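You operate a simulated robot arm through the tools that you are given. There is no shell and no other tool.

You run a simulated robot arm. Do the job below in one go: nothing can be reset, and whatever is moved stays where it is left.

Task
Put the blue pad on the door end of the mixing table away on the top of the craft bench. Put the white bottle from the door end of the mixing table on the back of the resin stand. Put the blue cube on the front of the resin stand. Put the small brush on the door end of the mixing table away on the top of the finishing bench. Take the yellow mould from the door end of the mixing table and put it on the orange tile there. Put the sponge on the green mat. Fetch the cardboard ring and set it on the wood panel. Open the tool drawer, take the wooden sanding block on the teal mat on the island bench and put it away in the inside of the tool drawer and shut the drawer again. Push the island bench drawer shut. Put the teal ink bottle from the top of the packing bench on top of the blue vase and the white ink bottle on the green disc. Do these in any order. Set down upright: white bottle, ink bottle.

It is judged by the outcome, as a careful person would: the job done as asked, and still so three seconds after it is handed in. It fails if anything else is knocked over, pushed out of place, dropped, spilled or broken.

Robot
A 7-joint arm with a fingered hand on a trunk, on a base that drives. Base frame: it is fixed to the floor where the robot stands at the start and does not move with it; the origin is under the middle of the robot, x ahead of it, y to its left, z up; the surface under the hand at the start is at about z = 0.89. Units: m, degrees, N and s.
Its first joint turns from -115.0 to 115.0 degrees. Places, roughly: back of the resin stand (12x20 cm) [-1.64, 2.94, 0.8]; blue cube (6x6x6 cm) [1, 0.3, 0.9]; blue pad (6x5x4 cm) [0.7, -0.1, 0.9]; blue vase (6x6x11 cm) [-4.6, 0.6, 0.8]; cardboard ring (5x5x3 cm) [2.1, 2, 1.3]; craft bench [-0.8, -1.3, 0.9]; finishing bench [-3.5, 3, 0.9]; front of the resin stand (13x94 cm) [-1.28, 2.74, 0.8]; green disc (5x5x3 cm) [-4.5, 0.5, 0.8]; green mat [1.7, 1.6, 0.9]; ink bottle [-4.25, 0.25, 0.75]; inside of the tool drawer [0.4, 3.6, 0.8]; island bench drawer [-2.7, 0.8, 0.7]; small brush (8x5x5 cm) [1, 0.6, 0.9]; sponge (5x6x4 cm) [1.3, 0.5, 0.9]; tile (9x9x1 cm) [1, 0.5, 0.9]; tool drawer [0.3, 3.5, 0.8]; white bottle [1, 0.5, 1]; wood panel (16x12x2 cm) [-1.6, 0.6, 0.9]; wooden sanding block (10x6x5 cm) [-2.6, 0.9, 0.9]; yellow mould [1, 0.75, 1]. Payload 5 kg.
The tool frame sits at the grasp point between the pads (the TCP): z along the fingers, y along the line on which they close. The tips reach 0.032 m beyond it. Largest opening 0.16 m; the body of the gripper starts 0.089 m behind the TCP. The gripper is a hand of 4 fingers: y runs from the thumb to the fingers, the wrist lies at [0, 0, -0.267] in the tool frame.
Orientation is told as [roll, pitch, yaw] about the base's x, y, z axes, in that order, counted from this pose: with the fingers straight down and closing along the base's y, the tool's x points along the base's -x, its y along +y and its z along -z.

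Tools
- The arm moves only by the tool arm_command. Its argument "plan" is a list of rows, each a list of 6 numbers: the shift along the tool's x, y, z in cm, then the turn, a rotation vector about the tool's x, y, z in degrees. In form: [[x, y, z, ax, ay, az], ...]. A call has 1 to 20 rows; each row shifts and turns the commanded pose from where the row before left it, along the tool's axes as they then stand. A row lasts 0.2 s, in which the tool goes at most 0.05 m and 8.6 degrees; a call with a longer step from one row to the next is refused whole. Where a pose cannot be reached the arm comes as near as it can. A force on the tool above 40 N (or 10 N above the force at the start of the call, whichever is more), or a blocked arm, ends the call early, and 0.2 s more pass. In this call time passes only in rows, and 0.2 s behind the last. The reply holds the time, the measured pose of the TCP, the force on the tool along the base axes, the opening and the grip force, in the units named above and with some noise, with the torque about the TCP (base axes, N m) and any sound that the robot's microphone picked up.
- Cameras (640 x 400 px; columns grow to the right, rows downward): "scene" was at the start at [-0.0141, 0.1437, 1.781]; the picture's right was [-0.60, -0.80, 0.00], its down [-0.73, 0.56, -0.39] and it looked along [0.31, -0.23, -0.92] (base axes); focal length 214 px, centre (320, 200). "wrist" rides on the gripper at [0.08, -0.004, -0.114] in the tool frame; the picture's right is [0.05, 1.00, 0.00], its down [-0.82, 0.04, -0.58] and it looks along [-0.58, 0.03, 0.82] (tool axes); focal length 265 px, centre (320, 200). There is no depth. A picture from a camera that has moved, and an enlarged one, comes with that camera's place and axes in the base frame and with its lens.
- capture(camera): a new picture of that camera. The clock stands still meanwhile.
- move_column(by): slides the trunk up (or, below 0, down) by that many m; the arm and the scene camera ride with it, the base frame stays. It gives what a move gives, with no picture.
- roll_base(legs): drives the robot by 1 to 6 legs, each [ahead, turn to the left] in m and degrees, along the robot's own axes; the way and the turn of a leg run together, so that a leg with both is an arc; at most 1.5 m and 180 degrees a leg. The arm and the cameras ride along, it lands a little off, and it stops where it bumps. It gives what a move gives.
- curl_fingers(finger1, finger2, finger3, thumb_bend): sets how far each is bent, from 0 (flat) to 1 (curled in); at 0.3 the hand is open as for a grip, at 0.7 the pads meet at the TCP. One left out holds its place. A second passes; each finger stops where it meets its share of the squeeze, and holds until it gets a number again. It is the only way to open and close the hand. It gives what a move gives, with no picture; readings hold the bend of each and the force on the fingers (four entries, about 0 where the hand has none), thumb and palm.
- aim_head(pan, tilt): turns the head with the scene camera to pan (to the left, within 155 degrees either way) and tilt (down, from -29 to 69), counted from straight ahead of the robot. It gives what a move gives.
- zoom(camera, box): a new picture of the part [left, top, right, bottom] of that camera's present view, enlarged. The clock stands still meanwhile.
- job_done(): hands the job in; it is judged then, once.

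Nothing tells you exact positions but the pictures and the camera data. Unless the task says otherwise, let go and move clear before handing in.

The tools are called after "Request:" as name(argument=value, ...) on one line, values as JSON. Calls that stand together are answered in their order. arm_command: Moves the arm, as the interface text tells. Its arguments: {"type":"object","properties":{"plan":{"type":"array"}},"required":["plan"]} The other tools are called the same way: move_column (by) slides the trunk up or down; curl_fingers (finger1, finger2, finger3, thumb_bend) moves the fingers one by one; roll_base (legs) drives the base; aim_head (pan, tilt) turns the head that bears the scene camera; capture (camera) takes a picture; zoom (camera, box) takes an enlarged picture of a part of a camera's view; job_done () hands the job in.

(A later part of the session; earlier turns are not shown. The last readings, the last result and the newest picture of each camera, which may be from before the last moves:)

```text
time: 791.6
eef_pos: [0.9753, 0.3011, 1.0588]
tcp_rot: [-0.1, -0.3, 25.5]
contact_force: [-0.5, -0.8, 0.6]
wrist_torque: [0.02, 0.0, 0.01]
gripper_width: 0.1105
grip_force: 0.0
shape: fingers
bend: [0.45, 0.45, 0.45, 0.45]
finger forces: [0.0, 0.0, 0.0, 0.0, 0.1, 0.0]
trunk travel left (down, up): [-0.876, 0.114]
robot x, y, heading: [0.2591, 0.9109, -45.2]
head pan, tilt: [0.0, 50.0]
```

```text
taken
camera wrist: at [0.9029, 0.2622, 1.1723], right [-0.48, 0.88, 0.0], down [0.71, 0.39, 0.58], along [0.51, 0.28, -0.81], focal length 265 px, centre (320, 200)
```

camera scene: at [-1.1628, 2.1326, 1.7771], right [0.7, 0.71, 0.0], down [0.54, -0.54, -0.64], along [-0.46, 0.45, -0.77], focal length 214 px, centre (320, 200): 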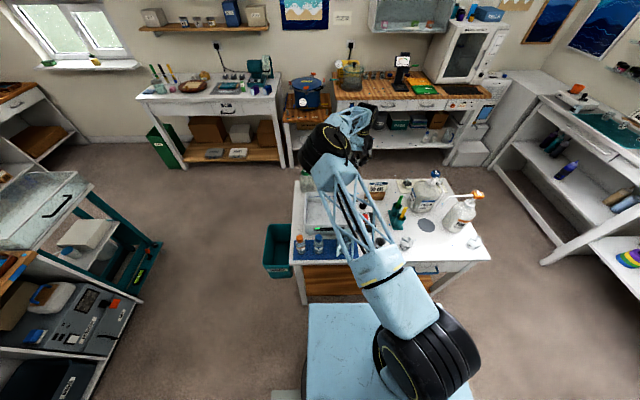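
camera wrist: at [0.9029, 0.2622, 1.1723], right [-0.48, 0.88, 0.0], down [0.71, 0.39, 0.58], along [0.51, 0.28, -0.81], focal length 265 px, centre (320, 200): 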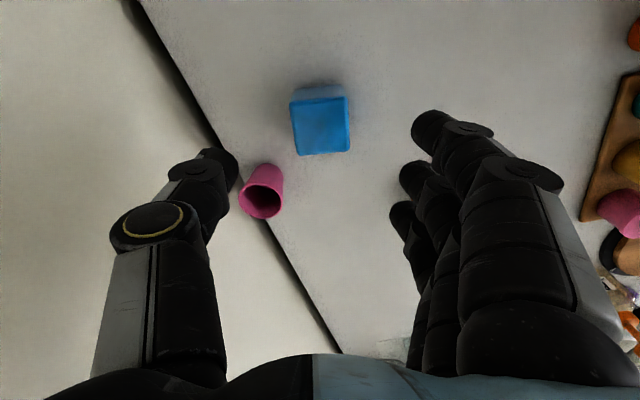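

Request:
arm_command(plan=[[0, 0, 4, 0, 0, 0], [0, 0, 4, 0, 0, 0], [0, 0, 3, 0, 0, 0], [0, 0, 1.5, 0, 0, 0]])

Request:
capture(camera="wrist")

```text
time: 792.6
eef_pos: [0.9738, 0.3017, 0.9335]
tcp_rot: [-0.2, -0.3, 25.6]
contact_force: [1.0, -0.6, 0.5]
wrist_torque: [0.03, -0.01, 0.0]
gripper_width: 0.1107
grip_force: 0.0
shape: fingers
bend: [0.45, 0.45, 0.45, 0.45]
finger forces: [0.0, 0.1, 0.0, 0.0, 0.1, 0.1]
trunk travel left (down, up): [-0.876, 0.114]
robot x, y, heading: [0.2616, 0.9089, -45.0]
head pan, tilt: [0.0, 50.0]
```

```text
taken
camera wrist: at [0.9028, 0.2625, 1.0472], right [-0.48, 0.88, 0.0], down [0.71, 0.39, 0.58], along [0.51, 0.28, -0.81], focal length 265 px, centre (320, 200)
```

wrist: 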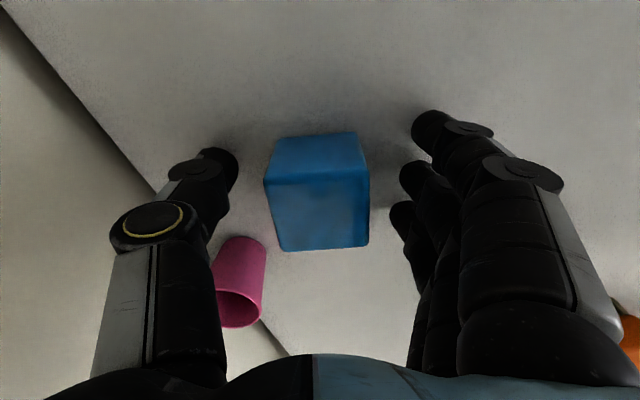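

Request:
curl_fingers(finger1=0.7, finger2=0.7, finger3=0.7, thumb_bend=0.7)

Request:
arm_command(plan=[[0, 0, -1, 0, 0, 0], [0, 0, -2, 0, 0, 0], [0, 0, -4, 0, 0, 0], [0, 0, -4.5, 0, 0, 0], [0, 0, -4.5, 0, 0, 0], [0, 0, -4.5, 0, 0, 0], [0, 0, -4.5, 0, 0, 0]])

Request:
capture(camera="wrist")

```text
time: 793.6
eef_pos: [0.9738, 0.3006, 0.9331]
tcp_rot: [0.1, -0.3, 25.5]
contact_force: [0.5, -0.3, -0.2]
wrist_torque: [-0.05, 0.0, 0.01]
gripper_width: 0.0558
grip_force: 24.5
shape: fingers
bend: [0.63, 0.6, 0.58, 0.62]
finger forces: [7.3, 8.3, 9.0, 0.1, 24.4, 0.0]
trunk travel left (down, up): [-0.876, 0.114]
robot x, y, heading: [0.2606, 0.9083, -45.2]
head pan, tilt: [0.0, 50.0]
```

```text
time: 795.2
eef_pos: [0.9733, 0.3014, 1.1846]
tcp_rot: [0.0, -0.2, 25.5]
contact_force: [-0.7, -0.1, -1.9]
wrist_torque: [0.03, -0.01, 0.01]
gripper_width: 0.0555
grip_force: 23.8
shape: fingers
bend: [0.63, 0.6, 0.58, 0.62]
finger forces: [7.1, 8.2, 8.9, 0.0, 24.3, 0.0]
trunk travel left (down, up): [-0.876, 0.114]
robot x, y, heading: [0.2602, 0.9105, -44.9]
head pan, tilt: [0.0, 50.0]
```

```text
taken
camera wrist: at [0.9017, 0.2631, 1.2979], right [-0.48, 0.88, 0.0], down [0.71, 0.39, 0.58], along [0.51, 0.28, -0.81], focal length 265 px, centre (320, 200)
```

wrist: 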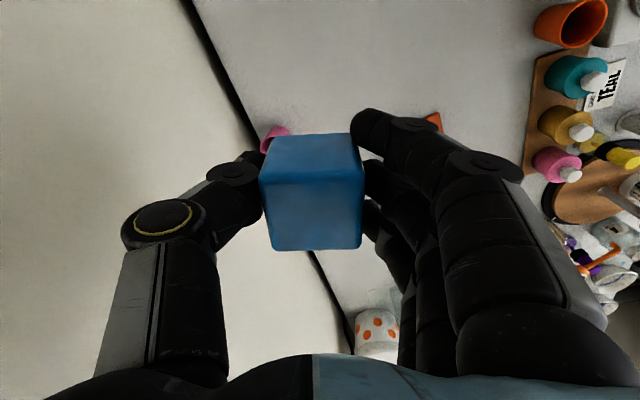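

The cube is firmly held. I retract a bit, raise, and drive back to the resin stand's front side.

Request:
arm_command(plan=[[1.6, 3.65, 0, 0, 0, 0], [1.6, 3.65, 0, 0, 0, 0], [1.6, 3.65, 0, 0, 0, 0], [1.6, 3.65, 0, 0, 0, 0], [1.6, 3.65, 0, 0, 0, 0]])

Request:
move_column(by=0.1)

Request:
roll_base(legs=[[-0.15, 0], [0, -89.5], [0.96, 0], [0, -90], [0.85, 0], [0.84, 0]])

```text
time: 796.4
eef_pos: [0.8227, 0.4321, 1.1846]
tcp_rot: [-0.1, -0.3, 25.5]
contact_force: [0.4, 0.4, -1.3]
wrist_torque: [-0.01, 0.01, -0.02]
gripper_width: 0.0551
grip_force: 23.7
shape: fingers
bend: [0.63, 0.6, 0.58, 0.62]
finger forces: [7.0, 8.2, 8.6, 0.1, 23.9, 0.0]
trunk travel left (down, up): [-0.876, 0.114]
robot x, y, heading: [0.2626, 0.9089, -44.9]
head pan, tilt: [0.0, 50.0]
```

```text
time: 797.7
eef_pos: [0.8235, 0.4303, 1.284]
tcp_rot: [0.1, -0.3, 25.6]
contact_force: [0.7, -0.8, -1.8]
wrist_torque: [0.02, 0.03, -0.01]
gripper_width: 0.0553
grip_force: 23.8
shape: fingers
bend: [0.63, 0.6, 0.58, 0.62]
finger forces: [6.8, 8.2, 8.7, 0.0, 23.9, 0.1]
trunk travel left (down, up): [-0.976, 0.014]
robot x, y, heading: [0.2639, 0.9056, -44.8]
head pan, tilt: [0.0, 50.0]
```

```text
time: 819.8
eef_pos: [-2.2786, 1.9616, 1.2823]
tcp_rot: [0.0, -0.4, -154.0]
contact_force: [0.5, 0.0, -1.8]
wrist_torque: [-0.03, -0.05, -0.01]
gripper_width: 0.0534
grip_force: 21.9
shape: fingers
bend: [0.64, 0.6, 0.59, 0.63]
finger forces: [6.6, 7.8, 8.1, 0.0, 22.1, 0.0]
trunk travel left (down, up): [-0.976, 0.014]
robot x, y, heading: [-1.7172, 1.4909, 135.4]
head pan, tilt: [0.0, 50.0]
```

Request:
roll_base(legs=[[0, -90], [0.7, 0], [0.6, 0], [0, 90]])

Request:
aim_head(pan=-10, tilt=55)

Request:
capture(camera="scene")

Request:
capture(camera="wrist")

```text
time: 834.7
eef_pos: [-1.3529, 2.8947, 1.2835]
tcp_rot: [-0.1, -0.3, -154.7]
contact_force: [0.1, 0.2, -1.4]
wrist_torque: [0.01, -0.02, 0.02]
gripper_width: 0.045
grip_force: 20.1
shape: fingers
bend: [0.68, 0.6, 0.59, 0.64]
finger forces: [4.0, 8.8, 8.4, 0.1, 19.6, 0.0]
trunk travel left (down, up): [-0.976, 0.014]
robot x, y, heading: [-0.7937, 2.4152, 134.6]
head pan, tilt: [0.0, 50.0]
```

```text
time: 835.4
eef_pos: [-1.3534, 2.8961, 1.2842]
tcp_rot: [-0.1, -0.3, -154.7]
contact_force: [-0.5, -0.7, -0.8]
wrist_torque: [0.02, 0.0, 0.01]
gripper_width: 0.045
grip_force: 20.2
shape: fingers
bend: [0.68, 0.6, 0.59, 0.64]
finger forces: [4.1, 8.8, 8.5, 0.0, 19.6, 0.0]
trunk travel left (down, up): [-0.976, 0.014]
robot x, y, heading: [-0.7931, 2.417, 134.8]
head pan, tilt: [-10.0, 55.0]
```

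```text
taken
camera scene: at [-0.937, 2.2894, 2.1206], right [0.82, 0.57, 0.0], down [0.47, -0.67, -0.57], along [-0.33, 0.47, -0.82], focal length 214 px, centre (320, 200)
```

scene: 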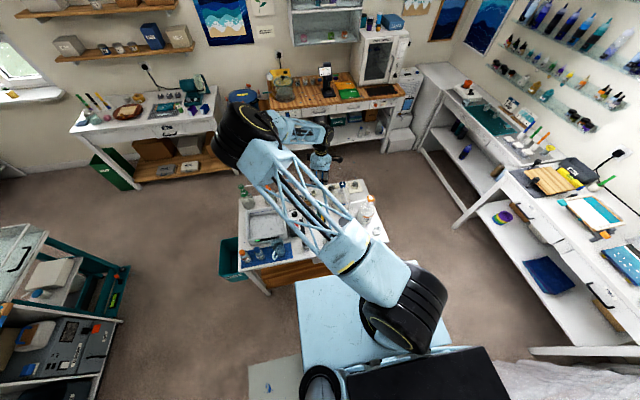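

```text
taken
camera wrist: at [-1.2815, 2.9333, 1.3971], right [0.47, -0.88, 0.0], down [-0.72, -0.39, 0.58], along [-0.51, -0.27, -0.81], focal length 265 px, centre (320, 200)
```

wrist: 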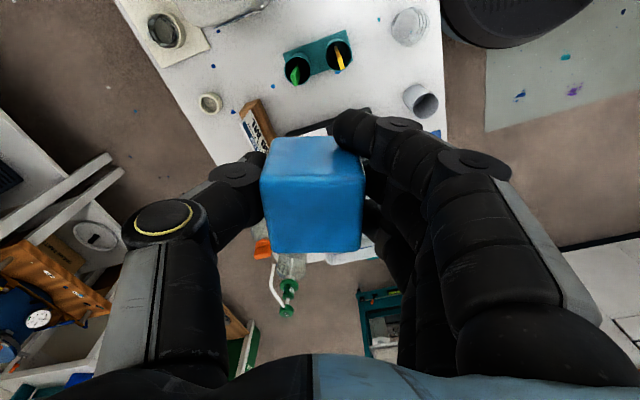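

I move the cube over the free part of the front strip (around (-1.11,2.92)).

Request:
arm_command(plan=[[4.5, 1.66, 0, 0, 0, 0], [4.5, 1.66, 0, 0, 0, 0], [4.5, 1.66, 0, 0, 0, 0], [4.5, 1.66, 0, 0, 0, 0], [4.5, 1.66, 0, 0, 0, 0]])

Request:
capture(camera="wrist")

Request:
capture(camera="scene")

```text
time: 836.6
eef_pos: [-1.1117, 2.9165, 1.2807]
tcp_rot: [0.0, -0.5, -154.7]
contact_force: [0.6, 0.4, -0.8]
wrist_torque: [0.0, 0.04, 0.0]
gripper_width: 0.0449
grip_force: 20.4
shape: fingers
bend: [0.68, 0.6, 0.59, 0.64]
finger forces: [3.9, 9.1, 8.3, 0.0, 19.6, 0.0]
trunk travel left (down, up): [-0.976, 0.014]
robot x, y, heading: [-0.7902, 2.4113, 134.9]
head pan, tilt: [-10.0, 55.0]
```

```text
taken
camera wrist: at [-1.041, 2.9558, 1.3945], right [0.47, -0.88, 0.0], down [-0.72, -0.39, 0.58], along [-0.51, -0.28, -0.81], focal length 265 px, centre (320, 200)
```

wrist: 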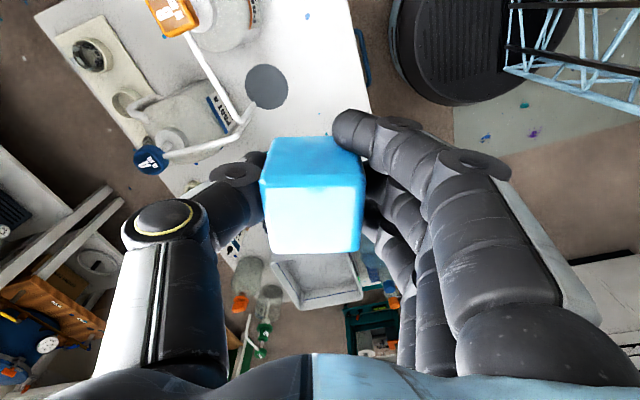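

```text
taken
camera scene: at [-0.9335, 2.2912, 2.1209], right [0.82, 0.57, 0.0], down [0.47, -0.67, -0.57], along [-0.33, 0.47, -0.82], focal length 214 px, centre (320, 200)
```

scene: 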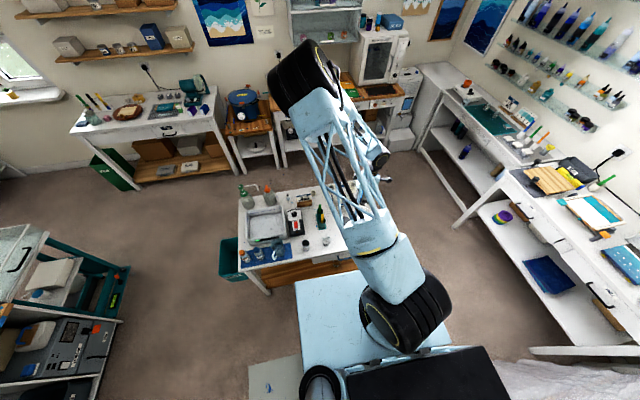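

The spot below is free, but a pump spout is near my thumb side, so I shift 3 cm along the strip before lowering.

Request:
arm_command(plan=[[3, 0.5, 0, 0, 0, 0]])

Request:
move_column(by=-0.22)

Request:
capture(camera="wrist")

Request:
zoom(camera="scene", box=[270, 120, 430, 260])

```text
time: 837.0
eef_pos: [-1.0813, 2.9277, 1.2805]
tcp_rot: [0.0, -0.5, -154.7]
contact_force: [1.2, 1.3, -2.2]
wrist_torque: [-0.05, 0.07, 0.02]
gripper_width: 0.0444
grip_force: 21.1
shape: fingers
bend: [0.68, 0.6, 0.59, 0.64]
finger forces: [3.9, 8.9, 8.3, 0.0, 19.5, 0.1]
trunk travel left (down, up): [-0.976, 0.014]
robot x, y, heading: [-0.7923, 2.413, 134.6]
head pan, tilt: [-10.0, 55.0]
```

```text
time: 839.3
eef_pos: [-1.0854, 2.9251, 1.0606]
tcp_rot: [0.0, -0.3, -154.6]
contact_force: [0.4, 0.1, -2.4]
wrist_torque: [-0.02, -0.03, 0.03]
gripper_width: 0.0447
grip_force: 20.0
shape: fingers
bend: [0.68, 0.6, 0.59, 0.64]
finger forces: [3.9, 9.0, 8.3, 0.0, 19.4, 0.0]
trunk travel left (down, up): [-0.756, 0.234]
robot x, y, heading: [-0.796, 2.4192, 134.6]
head pan, tilt: [-10.0, 55.0]
```

```text
taken
camera wrist: at [-1.0138, 2.9625, 1.1746], right [0.47, -0.88, 0.0], down [-0.72, -0.39, 0.58], along [-0.51, -0.27, -0.81], focal length 265 px, centre (320, 200)
```

wrist: 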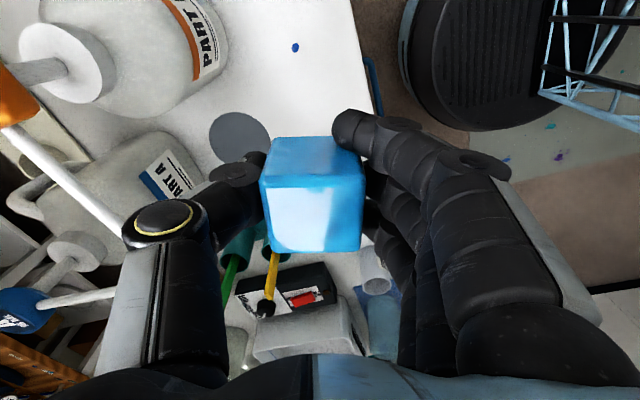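

```text
2.86 times, centred on (350, 190) of scene
camera zoom: at [-0.9365, 2.2894, 1.9006], right [0.82, 0.57, 0.0], down [0.47, -0.67, -0.57], along [-0.33, 0.47, -0.82], focal length 613 px, centre (234, 229)
```

zoom: 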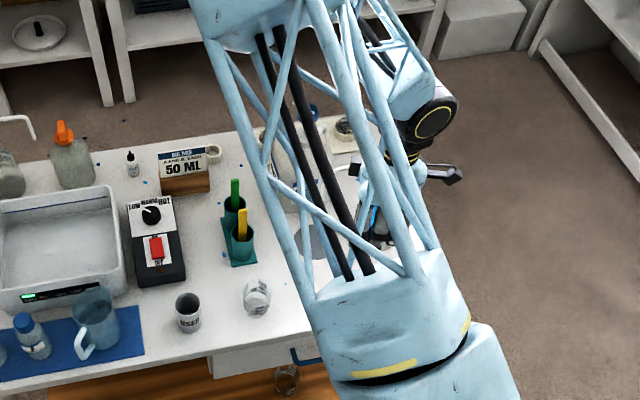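

The spout is about 5 cm clear of the hand. I continue lowering.

Request:
move_column(by=-0.16)

Request:
capture(camera="wrist")

```text
time: 841.1
eef_pos: [-1.084, 2.9248, 0.9013]
tcp_rot: [0.0, -0.3, -154.7]
contact_force: [0.7, 0.5, -1.3]
wrist_torque: [0.01, 0.0, 0.03]
gripper_width: 0.0448
grip_force: 20.1
shape: fingers
bend: [0.68, 0.6, 0.59, 0.64]
finger forces: [3.8, 9.0, 8.2, 0.0, 19.5, 0.1]
trunk travel left (down, up): [-0.596, 0.394]
robot x, y, heading: [-0.7931, 2.4181, 134.8]
head pan, tilt: [-10.0, 55.0]
```

```text
taken
camera wrist: at [-1.0138, 2.9625, 1.0146], right [0.47, -0.88, 0.0], down [-0.72, -0.39, 0.58], along [-0.51, -0.27, -0.81], focal length 265 px, centre (320, 200)
```

wrist: 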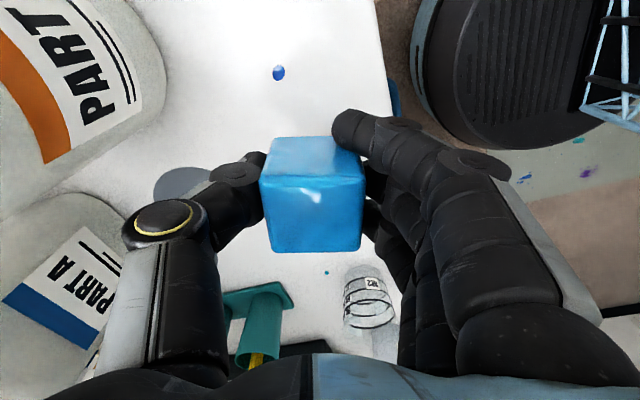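

Request:
arm_command(plan=[[-0.8, 0.9, 2, 0, 0, 0], [0, 0, 2, 0, 0, 0]])

Request:
capture(camera="wrist")

```text
time: 841.7
eef_pos: [-1.0886, 2.9119, 0.8602]
tcp_rot: [0.0, -0.4, -154.8]
contact_force: [0.9, -0.4, -1.3]
wrist_torque: [0.04, -0.02, 0.01]
gripper_width: 0.0443
grip_force: 20.4
shape: fingers
bend: [0.68, 0.6, 0.59, 0.64]
finger forces: [3.8, 9.1, 8.2, 0.0, 19.5, 0.0]
trunk travel left (down, up): [-0.596, 0.394]
robot x, y, heading: [-0.7937, 2.4132, 134.5]
head pan, tilt: [-10.0, 55.0]
```

```text
taken
camera wrist: at [-1.0172, 2.9506, 0.9742], right [0.47, -0.88, 0.0], down [-0.72, -0.39, 0.58], along [-0.51, -0.28, -0.81], focal length 265 px, centre (320, 200)
```

wrist: 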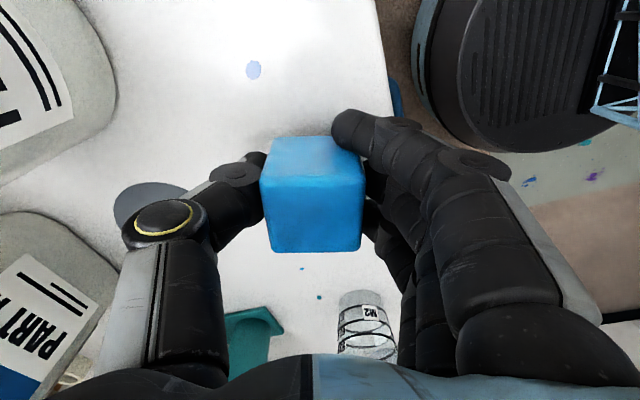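

Request:
arm_command(plan=[[0, 0, 1.3, 0, 0, 0], [0, 0, 0.6, 0, 0, 0], [0, 0, 0.4, 0, 0, 0], [0, 0, 0.3, 0, 0, 0]])

```text
time: 842.8
eef_pos: [-1.0893, 2.9137, 0.8391]
tcp_rot: [-0.4, -0.5, -154.6]
contact_force: [2.6, -3.2, 28.0]
wrist_torque: [-0.51, 0.16, 0.24]
gripper_width: 0.0418
grip_force: 26.2
shape: fingers
bend: [0.69, 0.61, 0.6, 0.65]
finger forces: [3.6, 11.9, 15.3, 0.0, 21.4, 0.1]
trunk travel left (down, up): [-0.596, 0.394]
robot x, y, heading: [-0.7929, 2.4177, 134.7]
head pan, tilt: [-10.0, 55.0]
stopped in row 4: the force on the tool passed its limit at 44 N (the readings are from after the stop); the commanded pose is now the measured one
```

Cube is down. I ease off, release evenly and lift.

Request:
arm_command(plan=[[0, 0, -0.3, 0, 0, 0]])

Request:
curl_fingers(finger1=0.62, finger2=0.55, finger3=0.54, thumb_bend=0.6)

Request:
arm_command(plan=[[0, 0, -0.7, 0, 0, 0], [0, 0, -0.8, 0, 0, 0]])

Request:
capture(camera="wrist")

```text
time: 843.2
eef_pos: [-1.089, 2.9133, 0.8407]
tcp_rot: [-0.3, -0.2, -154.7]
contact_force: [1.9, -0.7, 9.0]
wrist_torque: [-0.17, 0.05, 0.12]
gripper_width: 0.0419
grip_force: 22.2
shape: fingers
bend: [0.69, 0.61, 0.6, 0.65]
finger forces: [3.4, 10.5, 10.1, 0.0, 20.7, 0.1]
trunk travel left (down, up): [-0.596, 0.394]
robot x, y, heading: [-0.7903, 2.4139, 134.7]
head pan, tilt: [-10.0, 55.0]
```

```text
time: 844.2
eef_pos: [-1.0892, 2.9153, 0.8384]
tcp_rot: [-0.3, -0.3, -154.7]
contact_force: [-1.4, 4.1, 10.3]
wrist_torque: [-0.21, 0.01, -0.06]
gripper_width: 0.0513
grip_force: 6.3
shape: fingers
bend: [0.62, 0.57, 0.56, 0.6]
finger forces: [0.3, 5.3, 4.7, 0.0, 2.3, 0.1]
trunk travel left (down, up): [-0.596, 0.394]
robot x, y, heading: [-0.7943, 2.4165, 134.8]
head pan, tilt: [-10.0, 55.0]
```

```text
time: 844.8
eef_pos: [-1.0896, 2.9127, 0.8554]
tcp_rot: [-0.3, -0.3, -154.6]
contact_force: [0.0, -0.6, 0.3]
wrist_torque: [0.01, 0.01, 0.0]
gripper_width: 0.0507
grip_force: 0.1
shape: fingers
bend: [0.62, 0.54, 0.54, 0.6]
finger forces: [0.1, 0.7, 0.1, 0.0, 0.6, 0.0]
trunk travel left (down, up): [-0.596, 0.394]
robot x, y, heading: [-0.7925, 2.4137, 134.8]
head pan, tilt: [-10.0, 55.0]
```

```text
taken
camera wrist: at [-1.0175, 2.9513, 0.9683], right [0.47, -0.88, 0.0], down [-0.72, -0.39, 0.58], along [-0.51, -0.27, -0.81], focal length 265 px, centre (320, 200)
```

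wrist: 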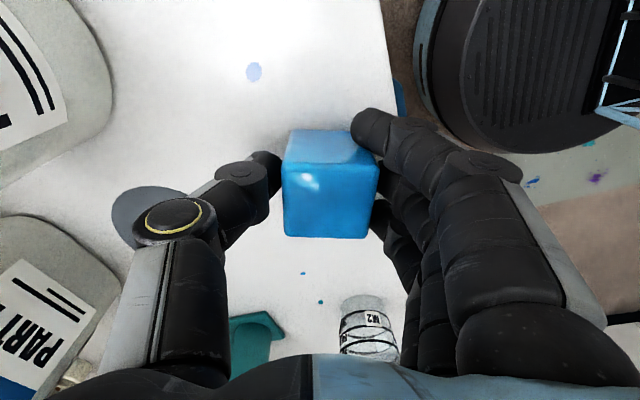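

Request:
curl_fingers(finger1=0.46, finger2=0.46, finger3=0.46, thumb_bend=0.54)

Request:
arm_command(plan=[[0, 0.4, -2, 0, 0, 0], [0, 0, -3, 0, 0, 0], [0, 0, -4, 0, 0, 0], [0, 0, -4.5, 0, 0, 0], [0, 0, -4.5, 0, 0, 0], [0, 0, -4.5, 0, 0, 0]])

Request:
capture(camera="wrist")

```text
time: 845.8
eef_pos: [-1.0887, 2.9132, 0.8549]
tcp_rot: [-0.3, -0.3, -154.7]
contact_force: [0.6, 0.1, -0.6]
wrist_torque: [0.03, -0.02, -0.02]
gripper_width: 0.0902
grip_force: 0.1
shape: fingers
bend: [0.46, 0.46, 0.46, 0.54]
finger forces: [0.0, 0.0, 0.0, 0.1, 0.1, 0.0]
trunk travel left (down, up): [-0.596, 0.394]
robot x, y, heading: [-0.7909, 2.4138, 134.5]
head pan, tilt: [-10.0, 55.0]
```

```text
time: 847.2
eef_pos: [-1.0852, 2.9075, 1.0811]
tcp_rot: [-0.2, -0.3, -154.6]
contact_force: [-0.1, -0.4, 0.2]
wrist_torque: [0.02, 0.02, -0.05]
gripper_width: 0.0905
grip_force: 0.1
shape: fingers
bend: [0.46, 0.46, 0.46, 0.54]
finger forces: [0.1, 0.0, 0.0, 0.1, 0.0, 0.0]
trunk travel left (down, up): [-0.596, 0.394]
robot x, y, heading: [-0.7913, 2.4165, 134.9]
head pan, tilt: [-10.0, 55.0]
```

```text
taken
camera wrist: at [-1.0135, 2.9463, 1.1947], right [0.47, -0.88, 0.0], down [-0.72, -0.39, 0.58], along [-0.51, -0.27, -0.81], focal length 265 px, centre (320, 200)
```

wrist: 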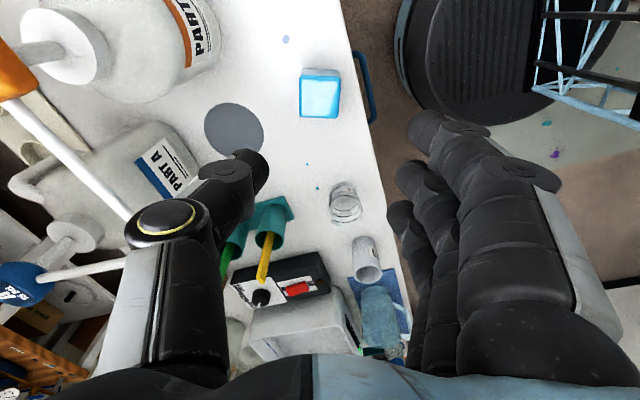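

The cube stands on the front strip. Last item: the small brush. I raise the arm and drive back to the mixing table.

Request:
move_column(by=0.28)

Request:
roll_base(legs=[[0, 90.4], [0.7, 0], [0.6, 0], [0, 90.3], [0.85, 0], [0.8, 0]])

Request:
roll_base(legs=[[0, 90], [1.1, 0]])

```text
time: 850.0
eef_pos: [-1.0858, 2.9083, 1.3616]
tcp_rot: [-0.3, -0.3, -154.7]
contact_force: [0.6, 0.2, 0.9]
wrist_torque: [0.01, -0.03, 0.01]
gripper_width: 0.0906
grip_force: 0.1
shape: fingers
bend: [0.46, 0.46, 0.46, 0.54]
finger forces: [0.0, 0.1, 0.1, 0.0, 0.0, 0.1]
trunk travel left (down, up): [-0.876, 0.114]
robot x, y, heading: [-0.7916, 2.4151, 134.9]
head pan, tilt: [-10.0, 55.0]
```

```text
time: 872.8
eef_pos: [-0.2799, -0.1678, 1.3599]
tcp_rot: [-0.3, -0.2, 24.6]
contact_force: [1.0, 0.0, -1.3]
wrist_torque: [0.01, 0.02, 0.01]
gripper_width: 0.0906
grip_force: 0.1
shape: fingers
bend: [0.46, 0.46, 0.46, 0.54]
finger forces: [0.0, 0.0, 0.1, 0.0, 0.0, 0.0]
trunk travel left (down, up): [-0.876, 0.114]
robot x, y, heading: [-0.5682, 0.3314, -45.7]
head pan, tilt: [-10.0, 55.0]
```

```text
time: 882.4
eef_pos: [0.7241, 1.3679, 1.3602]
tcp_rot: [-0.2, -0.4, 114.3]
contact_force: [0.6, 0.3, 0.1]
wrist_torque: [-0.04, 0.01, 0.0]
gripper_width: 0.0907
grip_force: 0.1
shape: fingers
bend: [0.46, 0.46, 0.46, 0.54]
finger forces: [0.0, 0.0, 0.1, 0.0, 0.0, 0.1]
trunk travel left (down, up): [-0.876, 0.114]
robot x, y, heading: [0.2223, 1.0846, 43.8]
head pan, tilt: [-10.0, 55.0]
```

Request:
roll_base(legs=[[0, -88.3], [0.15, 0]])

Request:
arm_command(plan=[[0, 0, 0, 0, 0, 8], [0, 0, 0, 0, 0, 8], [0, 0, 0, 0, 0, 8], [0, 0, 0, 0, 0, 8], [0, 0, 0, 0, 0, 8], [0, 0, 0, 0, 0, 8], [0, 0, 0, 0, 0, 8], [0, 0, 0, 0, 0, 8], [0, 0, 0, 0, 0, 6]])

Request:
capture(camera="wrist")

Request:
aim_head(pan=10, tilt=55)

Request:
capture(camera="scene")

```text
time: 887.7
eef_pos: [0.6294, 0.4864, 1.3611]
tcp_rot: [-0.1, -0.4, 25.9]
contact_force: [0.0, -0.1, 0.5]
wrist_torque: [0.01, 0.05, 0.0]
gripper_width: 0.0908
grip_force: 0.1
shape: fingers
bend: [0.46, 0.46, 0.46, 0.54]
finger forces: [0.0, 0.0, 0.0, 0.0, 0.0, 0.1]
trunk travel left (down, up): [-0.876, 0.114]
robot x, y, heading: [0.3273, 0.9798, -44.7]
head pan, tilt: [-10.0, 55.0]
```

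```text
time: 889.7
eef_pos: [0.6292, 0.4882, 1.3604]
tcp_rot: [0.4, -0.4, -44.2]
contact_force: [0.8, 0.1, 0.3]
wrist_torque: [0.01, -0.03, 0.01]
gripper_width: 0.0908
grip_force: 0.1
shape: fingers
bend: [0.46, 0.46, 0.46, 0.54]
finger forces: [0.0, 0.1, 0.0, 0.0, 0.0, 0.0]
trunk travel left (down, up): [-0.876, 0.114]
robot x, y, heading: [0.3336, 0.9811, -44.6]
head pan, tilt: [-10.0, 55.0]
```

```text
taken
camera wrist: at [0.567, 0.5412, 1.4741], right [0.66, 0.75, 0.0], down [0.61, -0.54, 0.58], along [0.44, -0.38, -0.81], focal length 265 px, centre (320, 200)
```

wrist: 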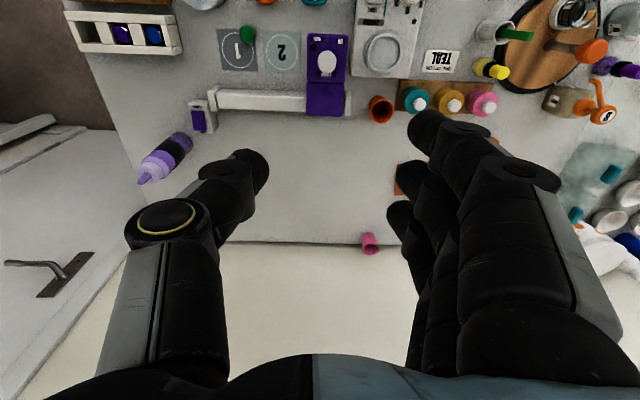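

```text
time: 890.5
eef_pos: [0.6287, 0.4874, 1.3614]
tcp_rot: [0.2, -0.3, -44.2]
contact_force: [-0.9, -0.2, 0.5]
wrist_torque: [0.01, 0.02, 0.02]
gripper_width: 0.0904
grip_force: 0.0
shape: fingers
bend: [0.46, 0.46, 0.46, 0.54]
finger forces: [0.0, 0.0, 0.1, 0.1, 0.0, 0.0]
trunk travel left (down, up): [-0.876, 0.114]
robot x, y, heading: [0.3291, 0.98, -44.6]
head pan, tilt: [10.0, 55.0]
```

```text
taken
camera scene: at [0.4899, 1.1255, 2.0206], right [-0.57, -0.82, 0.0], down [-0.67, 0.47, -0.57], along [0.47, -0.33, -0.82], focal length 214 px, centre (320, 200)
```

scene: 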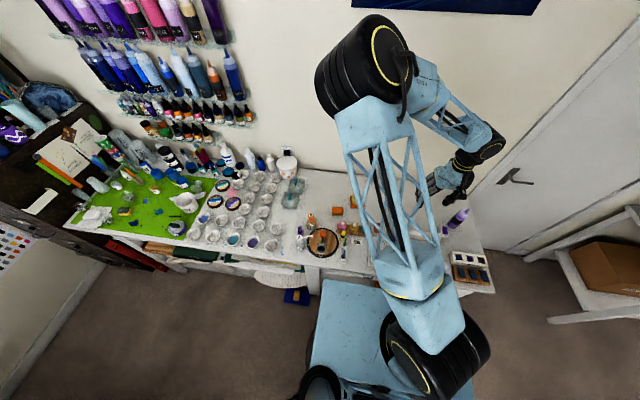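

The brush should be at about (0.988,0.633). I move over it with the hand aligned along it.

Request:
arm_command(plan=[[-1.74, 3.95, 0, 0, 0, 0], [-1.74, 3.95, 0, 0, 0, 0], [-1.74, 3.95, 0, 0, 0, 0], [-1.74, 3.95, 0, 0, 0, 0], [-1.74, 3.95, 0, 0, 0, 0], [-1.74, 3.95, 0, 0, 0, 0], [-1.74, 3.95, 0, 0, 0, 0], [-1.74, 3.95, 0, 0, 0, 0], [-1.74, 3.95, 0, 0, 0, 0], [0, 0, 0, 0, 0, -5.8], [0, 0, 0, 0, 0, -5.8], [0, 0, 4.5, 0, 0, 0], [0, 0, 4.5, 0, 0, 0]])

Request:
curl_fingers(finger1=0.42, finger2=0.42, finger3=0.42, thumb_bend=0.42)

Request:
capture(camera="wrist")

```text
time: 893.4
eef_pos: [0.9896, 0.6341, 1.2711]
tcp_rot: [0.1, -0.4, -32.5]
contact_force: [0.4, 0.3, 0.0]
wrist_torque: [-0.02, -0.03, -0.02]
gripper_width: 0.0907
grip_force: 0.1
shape: fingers
bend: [0.46, 0.46, 0.46, 0.54]
finger forces: [0.0, 0.0, 0.0, 0.0, 0.0, 0.0]
trunk travel left (down, up): [-0.876, 0.114]
robot x, y, heading: [0.3309, 0.9793, -44.7]
head pan, tilt: [10.0, 55.0]
```

```text
time: 894.4
eef_pos: [0.9888, 0.6354, 1.2725]
tcp_rot: [0.1, -0.3, -32.6]
contact_force: [-0.1, 0.0, -0.3]
wrist_torque: [0.01, 0.04, -0.01]
gripper_width: 0.1226
grip_force: 0.1
shape: fingers
bend: [0.42, 0.42, 0.42, 0.42]
finger forces: [0.0, 0.1, 0.0, 0.0, 0.0, 0.0]
trunk travel left (down, up): [-0.876, 0.114]
robot x, y, heading: [0.33, 0.9785, -44.8]
head pan, tilt: [10.0, 55.0]
```

```text
taken
camera wrist: at [0.9184, 0.6742, 1.3859], right [0.49, 0.87, 0.0], down [0.71, -0.4, 0.58], along [0.51, -0.29, -0.81], focal length 265 px, centre (320, 200)
```

wrist: 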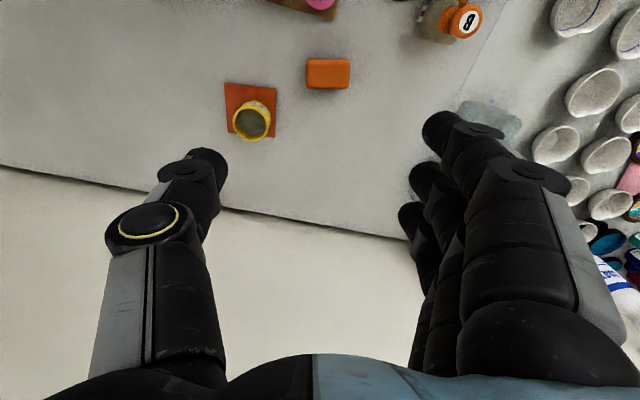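

Request:
curl_fingers(finger1=0.44, finger2=0.44, finger3=0.44, thumb_bend=0.44)

Request:
arm_command(plan=[[0, 1, 4, 0, 0, 0], [0, 0, 4.5, 0, 0, 0], [0, 0, 4.5, 0, 0, 0], [0, 0, 4.5, 0, 0, 0], [0, 0, 4, 0, 0, 0]])

Request:
capture(camera="wrist")

```text
time: 895.4
eef_pos: [0.9906, 0.635, 1.2721]
tcp_rot: [0.1, -0.4, -32.5]
contact_force: [0.5, 0.2, 0.1]
wrist_torque: [-0.02, -0.02, 0.0]
gripper_width: 0.1162
grip_force: 0.1
shape: fingers
bend: [0.44, 0.44, 0.44, 0.44]
finger forces: [0.1, 0.0, 0.0, 0.0, 0.1, 0.0]
trunk travel left (down, up): [-0.876, 0.114]
robot x, y, heading: [0.3303, 0.9802, -44.4]
head pan, tilt: [10.0, 55.0]
```

```text
time: 896.5
eef_pos: [0.997, 0.6416, 1.0567]
tcp_rot: [0.1, -0.4, -32.6]
contact_force: [0.4, 0.0, 0.0]
wrist_torque: [0.0, 0.03, -0.02]
gripper_width: 0.116
grip_force: 0.0
shape: fingers
bend: [0.44, 0.44, 0.44, 0.44]
finger forces: [0.0, 0.1, 0.0, 0.1, 0.0, 0.0]
trunk travel left (down, up): [-0.876, 0.114]
robot x, y, heading: [0.3316, 0.9786, -44.6]
head pan, tilt: [10.0, 55.0]
```

```text
taken
camera wrist: at [0.9259, 0.6813, 1.1708], right [0.49, 0.87, 0.0], down [0.71, -0.4, 0.58], along [0.51, -0.29, -0.81], focal length 265 px, centre (320, 200)
```

wrist: 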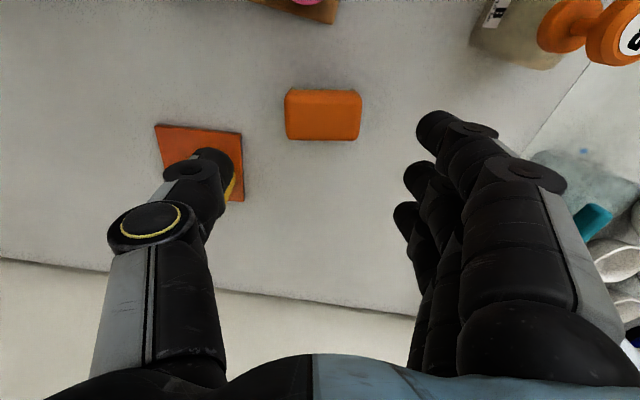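

Request:
arm_command(plan=[[0.7, 0, 4, 0, 0, 0], [0, 0, 4, 0, 0, 0], [0, 0, 2.5, 0, 0, 0], [0, 0, 1.3, 0, 0, 0]])

Request:
capture(camera="wrist")

```text
time: 897.5
eef_pos: [0.9915, 0.6461, 0.94]
tcp_rot: [0.2, -0.4, -32.5]
contact_force: [-0.2, -0.7, 0.4]
wrist_torque: [0.0, -0.01, 0.01]
gripper_width: 0.1162
grip_force: 0.1
shape: fingers
bend: [0.44, 0.44, 0.44, 0.44]
finger forces: [0.0, 0.0, 0.0, 0.0, 0.1, 0.0]
trunk travel left (down, up): [-0.876, 0.114]
robot x, y, heading: [0.3314, 0.979, -44.8]
head pan, tilt: [10.0, 55.0]
```

```text
taken
camera wrist: at [0.9207, 0.6855, 1.0531], right [0.49, 0.87, 0.0], down [0.71, -0.4, 0.58], along [0.51, -0.29, -0.81], focal length 265 px, centre (320, 200)
```

wrist: 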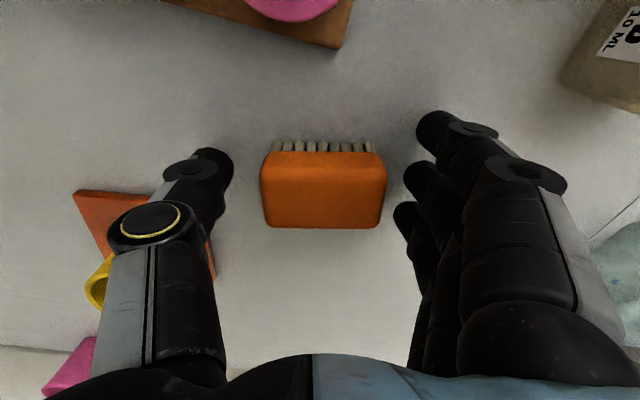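

Request:
arm_command(plan=[[0, 0, 0.5, 0, 0, 0]])

Request:
curl_fingers(finger1=0.7, finger2=0.7, finger3=0.7, thumb_bend=0.7)

Request:
arm_command(plan=[[0, 0, -1, 0, 0, 0], [0, 0, -2, 0, 0, 0], [0, 0, -4, 0, 0, 0], [0, 0, -4.5, 0, 0, 0], [0, 0, -4.5, 0, 0, 0], [0, 0, -4.5, 0, 0, 0], [0, 0, -4.5, 0, 0, 0]])

Request:
capture(camera="wrist")

```text
time: 898.0
eef_pos: [0.9914, 0.6465, 0.9332]
tcp_rot: [0.1, -0.4, -32.5]
contact_force: [-0.2, 0.6, -0.1]
wrist_torque: [0.01, 0.02, -0.01]
gripper_width: 0.1162
grip_force: 0.1
shape: fingers
bend: [0.44, 0.44, 0.44, 0.44]
finger forces: [0.1, 0.1, 0.1, 0.0, 0.0, 0.0]
trunk travel left (down, up): [-0.876, 0.114]
robot x, y, heading: [0.3302, 0.9768, -44.7]
head pan, tilt: [10.0, 55.0]
```

```text
time: 899.0
eef_pos: [0.9914, 0.6453, 0.9338]
tcp_rot: [0.1, -0.4, -32.5]
contact_force: [-0.4, 0.2, -1.0]
wrist_torque: [0.04, -0.01, 0.05]
gripper_width: 0.0421
grip_force: 21.6
shape: fingers
bend: [0.7, 0.51, 0.58, 0.63]
finger forces: [0.0, 11.0, 12.0, 0.0, 21.2, 0.0]
trunk travel left (down, up): [-0.876, 0.114]
robot x, y, heading: [0.3297, 0.98, -44.4]
head pan, tilt: [10.0, 55.0]
```

```text
time: 900.5
eef_pos: [0.9887, 0.647, 1.1862]
tcp_rot: [0.1, -0.5, -32.4]
contact_force: [-0.6, -0.2, -0.8]
wrist_torque: [0.01, 0.0, 0.03]
gripper_width: 0.042
grip_force: 21.9
shape: fingers
bend: [0.7, 0.51, 0.58, 0.63]
finger forces: [0.0, 11.1, 12.3, 0.0, 20.8, 0.0]
trunk travel left (down, up): [-0.876, 0.114]
robot x, y, heading: [0.332, 0.9762, -44.8]
head pan, tilt: [10.0, 55.0]
```

```text
taken
camera wrist: at [0.9173, 0.6871, 1.2991], right [0.49, 0.87, 0.0], down [0.71, -0.4, 0.58], along [0.51, -0.29, -0.81], focal length 265 px, centre (320, 200)
```

wrist: 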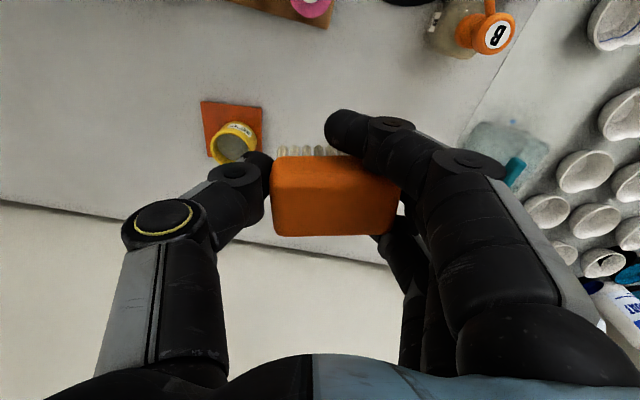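

The brush is held. I drive it around to the finishing bench by the window.

Request:
move_column(by=0.1)

Request:
roll_base(legs=[[-0.15, 0], [0, -89.8], [1.06, 0], [0, -90], [0.85, 0], [0.85, 0]])

Request:
roll_base(legs=[[0.7, 0], [0.5, 0]])

Request:
aim_head(pan=0, tilt=45)

Request:
capture(camera="scene")

```text
time: 901.9
eef_pos: [0.9892, 0.6463, 1.2846]
tcp_rot: [0.0, -0.4, -32.4]
contact_force: [0.7, 0.0, -0.6]
wrist_torque: [0.01, 0.01, -0.01]
gripper_width: 0.0419
grip_force: 22.0
shape: fingers
bend: [0.7, 0.51, 0.58, 0.63]
finger forces: [0.1, 11.0, 12.2, 0.1, 20.8, 0.0]
trunk travel left (down, up): [-0.976, 0.014]
robot x, y, heading: [0.3318, 0.9806, -44.5]
head pan, tilt: [10.0, 55.0]
```

```text
time: 924.6
eef_pos: [-2.3876, 1.8594, 1.2856]
tcp_rot: [0.2, -0.3, 147.3]
contact_force: [0.1, -0.8, -1.4]
wrist_torque: [0.0, 0.0, -0.01]
gripper_width: 0.0419
grip_force: 23.0
shape: fingers
bend: [0.7, 0.51, 0.58, 0.63]
finger forces: [0.0, 11.4, 14.9, 0.0, 20.6, 0.1]
trunk travel left (down, up): [-0.976, 0.014]
robot x, y, heading: [-1.7304, 1.5227, 135.1]
head pan, tilt: [10.0, 55.0]
```

```text
time: 931.0
eef_pos: [-3.2388, 2.72, 1.2831]
tcp_rot: [0.1, -0.2, 147.0]
contact_force: [-0.4, -1.3, -0.6]
wrist_torque: [-0.02, -0.01, -0.01]
gripper_width: 0.0418
grip_force: 24.0
shape: fingers
bend: [0.7, 0.51, 0.58, 0.63]
finger forces: [0.0, 11.4, 14.7, 0.1, 20.6, 0.0]
trunk travel left (down, up): [-0.976, 0.014]
robot x, y, heading: [-2.5829, 2.3795, 134.9]
head pan, tilt: [10.0, 55.0]
```

```text
time: 931.7
eef_pos: [-3.2385, 2.7177, 1.2847]
tcp_rot: [0.1, -0.4, 146.9]
contact_force: [0.5, -0.1, -1.3]
wrist_torque: [-0.02, 0.03, -0.01]
gripper_width: 0.0417
grip_force: 23.5
shape: fingers
bend: [0.7, 0.51, 0.58, 0.63]
finger forces: [0.1, 11.3, 14.8, 0.0, 20.6, 0.1]
trunk travel left (down, up): [-0.976, 0.014]
robot x, y, heading: [-2.584, 2.3807, 135.2]
head pan, tilt: [0.0, 45.0]
```

```text
taken
camera scene: at [-2.7431, 2.2518, 2.1339], right [0.71, 0.7, 0.0], down [0.5, -0.5, -0.71], along [-0.5, 0.5, -0.71], focal length 214 px, centre (320, 200)
```

scene: 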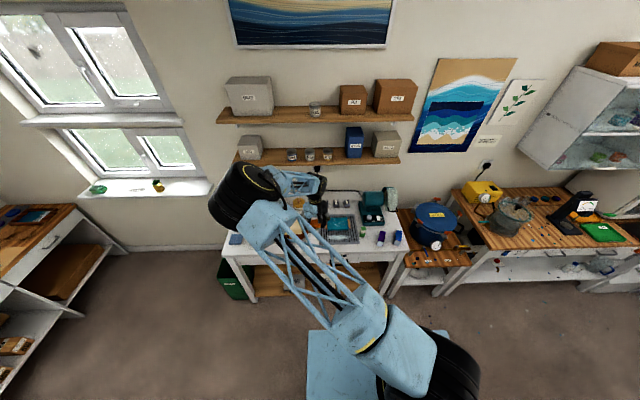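

I zoom in on the finishing bench top to find a free spot.

Request:
zoom(camera="scene", box=[215, 175, 415, 280])

Request:
capture(camera="wrist")

```text
3.20 times, centred on (315, 228) of scene
camera zoom: at [-2.7431, 2.2518, 2.1339], right [0.71, 0.7, 0.0], down [0.5, -0.5, -0.71], along [-0.5, 0.5, -0.71], focal length 686 px, centre (336, 112)
```

zoom: 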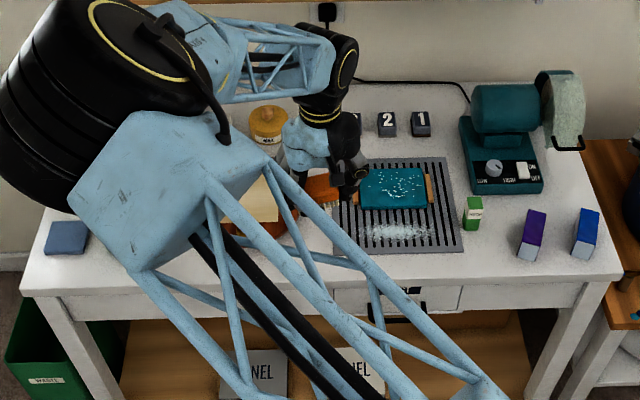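

```text
taken
camera wrist: at [-3.1686, 2.6773, 1.3983], right [-0.5, -0.86, 0.0], down [-0.7, 0.41, 0.58], along [-0.5, 0.29, -0.81], focal length 265 px, centre (320, 200)
```

wrist: 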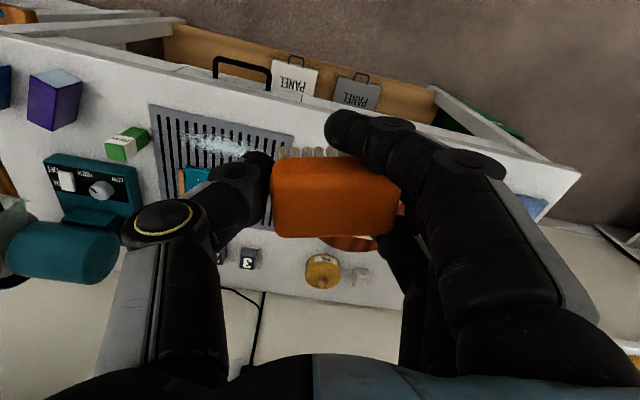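

The middle is crowded; I move the hand toward the left part of the bench to view the free area there.

Request:
arm_command(plan=[[-0.6, 4.1, 0, 0, 0, 0], [-0.6, 4.1, 0, 0, 0, 0], [-0.6, 4.1, 0, 0, 0, 0], [-0.6, 4.1, 0, 0, 0, 0], [-0.6, 4.1, 0, 0, 0, 0], [-0.6, 4.1, 0, 0, 0, 0]])

Request:
capture(camera="wrist")

Request:
zoom(camera="scene", box=[195, 165, 395, 280])

```text
time: 933.1
eef_pos: [-3.4037, 2.5309, 1.2847]
tcp_rot: [0.0, -0.3, 146.8]
contact_force: [0.4, 0.7, -1.3]
wrist_torque: [0.04, -0.03, 0.04]
gripper_width: 0.0419
grip_force: 23.4
shape: fingers
bend: [0.7, 0.51, 0.58, 0.63]
finger forces: [0.1, 11.3, 14.6, 0.0, 20.6, 0.0]
trunk travel left (down, up): [-0.976, 0.014]
robot x, y, heading: [-2.5849, 2.3813, 135.0]
head pan, tilt: [0.0, 45.0]
```

```text
taken
camera wrist: at [-3.3344, 2.4902, 1.3983], right [-0.5, -0.86, 0.0], down [-0.7, 0.41, 0.58], along [-0.5, 0.29, -0.81], focal length 265 px, centre (320, 200)
```

wrist: 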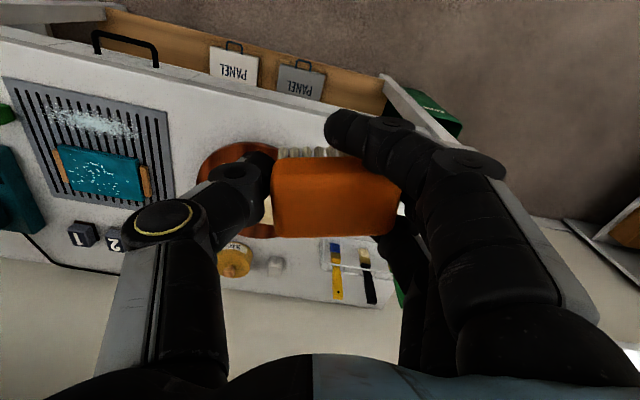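

```text
3.20 times, centred on (295, 222) of scene
camera zoom: at [-2.7447, 2.2503, 2.1337], right [0.71, 0.7, 0.0], down [0.5, -0.5, -0.71], along [-0.5, 0.5, -0.71], focal length 686 px, centre (400, 128)
```

zoom: 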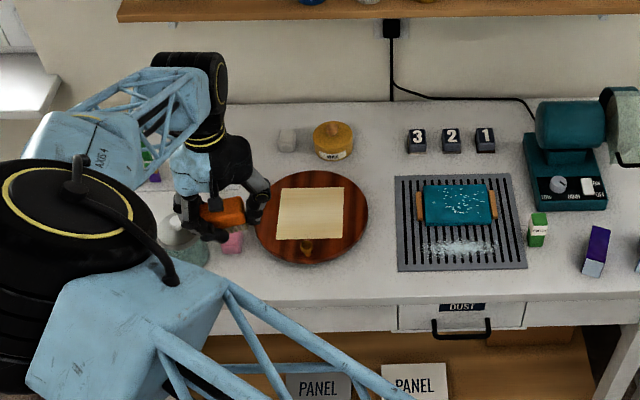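

The strip in front of the round plate is free; I'll put the brush there, near (-3.36,2.735). I move over it and align.

Request:
arm_command(plan=[[-1.48, -3.9, 0, 0, 0, 0], [-1.48, -3.9, 0, 0, 0, 0], [-1.48, -3.9, 0, 0, 0, 0], [-1.48, -3.9, 0, 0, 0, 0], [-1.48, -3.9, 0, 0, 0, 0], [0, 0, 0, 0, 0, 5.6], [0, 0, 0, 0, 0, 5.6]])

Request:
move_column(by=-0.18)

Request:
capture(camera="wrist")

Request:
zoom(camera="scene", box=[195, 125, 395, 250])

```text
time: 934.7
eef_pos: [-3.3594, 2.7367, 1.2865]
tcp_rot: [0.2, -0.3, 135.5]
contact_force: [-0.1, 0.7, -0.6]
wrist_torque: [-0.04, 0.02, 0.02]
gripper_width: 0.0417
grip_force: 23.3
shape: fingers
bend: [0.7, 0.5, 0.58, 0.63]
finger forces: [0.1, 11.4, 14.4, 0.1, 20.3, 0.0]
trunk travel left (down, up): [-0.976, 0.014]
robot x, y, heading: [-2.5809, 2.3775, 134.8]
head pan, tilt: [0.0, 45.0]
```

```text
time: 936.7
eef_pos: [-3.3586, 2.7363, 1.1059]
tcp_rot: [0.2, -0.3, 135.7]
contact_force: [-0.7, 0.4, 0.9]
wrist_torque: [-0.03, -0.01, 0.0]
gripper_width: 0.0417
grip_force: 22.9
shape: fingers
bend: [0.7, 0.5, 0.58, 0.63]
finger forces: [0.0, 11.4, 14.3, 0.0, 20.4, 0.1]
trunk travel left (down, up): [-0.796, 0.194]
robot x, y, heading: [-2.5819, 2.3799, 134.8]
head pan, tilt: [0.0, 45.0]
```

```text
taken
camera wrist: at [-3.2976, 2.6823, 1.2193], right [-0.66, -0.75, 0.0], down [-0.61, 0.54, 0.58], along [-0.44, 0.38, -0.81], focal length 265 px, centre (320, 200)
```

wrist: 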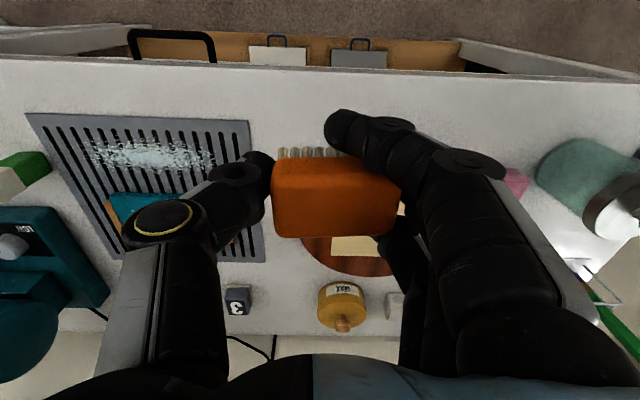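

```text
3.20 times, centred on (295, 188) of scene
camera zoom: at [-2.7431, 2.2521, 1.954], right [0.71, 0.7, 0.0], down [0.5, -0.5, -0.71], along [-0.5, 0.5, -0.71], focal length 686 px, centre (400, 240)
```

zoom: 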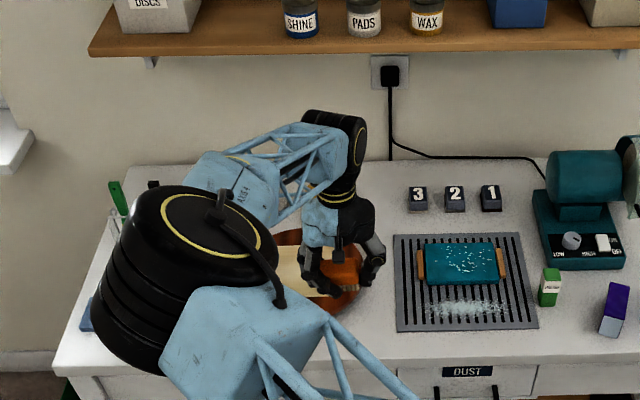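

I shift 1.2 cm away from the bench edge and lower carefully.

Request:
arm_command(plan=[[-1.2, -1.2, 3, 0, 0, 0], [0, 0, 4, 0, 0, 0], [0, 0, 4, 0, 0, 0], [0, 0, 2, 0, 0, 0]])

Request:
capture(camera="wrist")

```text
time: 937.7
eef_pos: [-3.3588, 2.7546, 0.9754]
tcp_rot: [0.3, -0.4, 135.8]
contact_force: [0.1, -0.7, -0.5]
wrist_torque: [0.01, -0.06, -0.04]
gripper_width: 0.0416
grip_force: 23.2
shape: fingers
bend: [0.7, 0.5, 0.58, 0.63]
finger forces: [0.0, 11.5, 14.4, 0.0, 20.2, 0.0]
trunk travel left (down, up): [-0.796, 0.194]
robot x, y, heading: [-2.5805, 2.3782, 135.0]
head pan, tilt: [0.0, 45.0]
```

```text
taken
camera wrist: at [-3.2994, 2.6997, 1.089], right [-0.66, -0.75, 0.0], down [-0.61, 0.54, 0.58], along [-0.44, 0.38, -0.81], focal length 265 px, centre (320, 200)
```

wrist: 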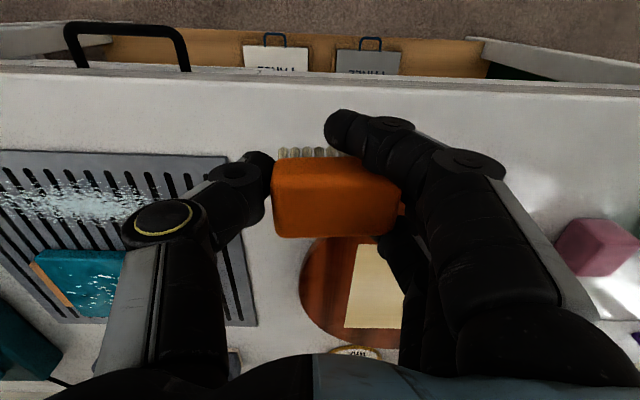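

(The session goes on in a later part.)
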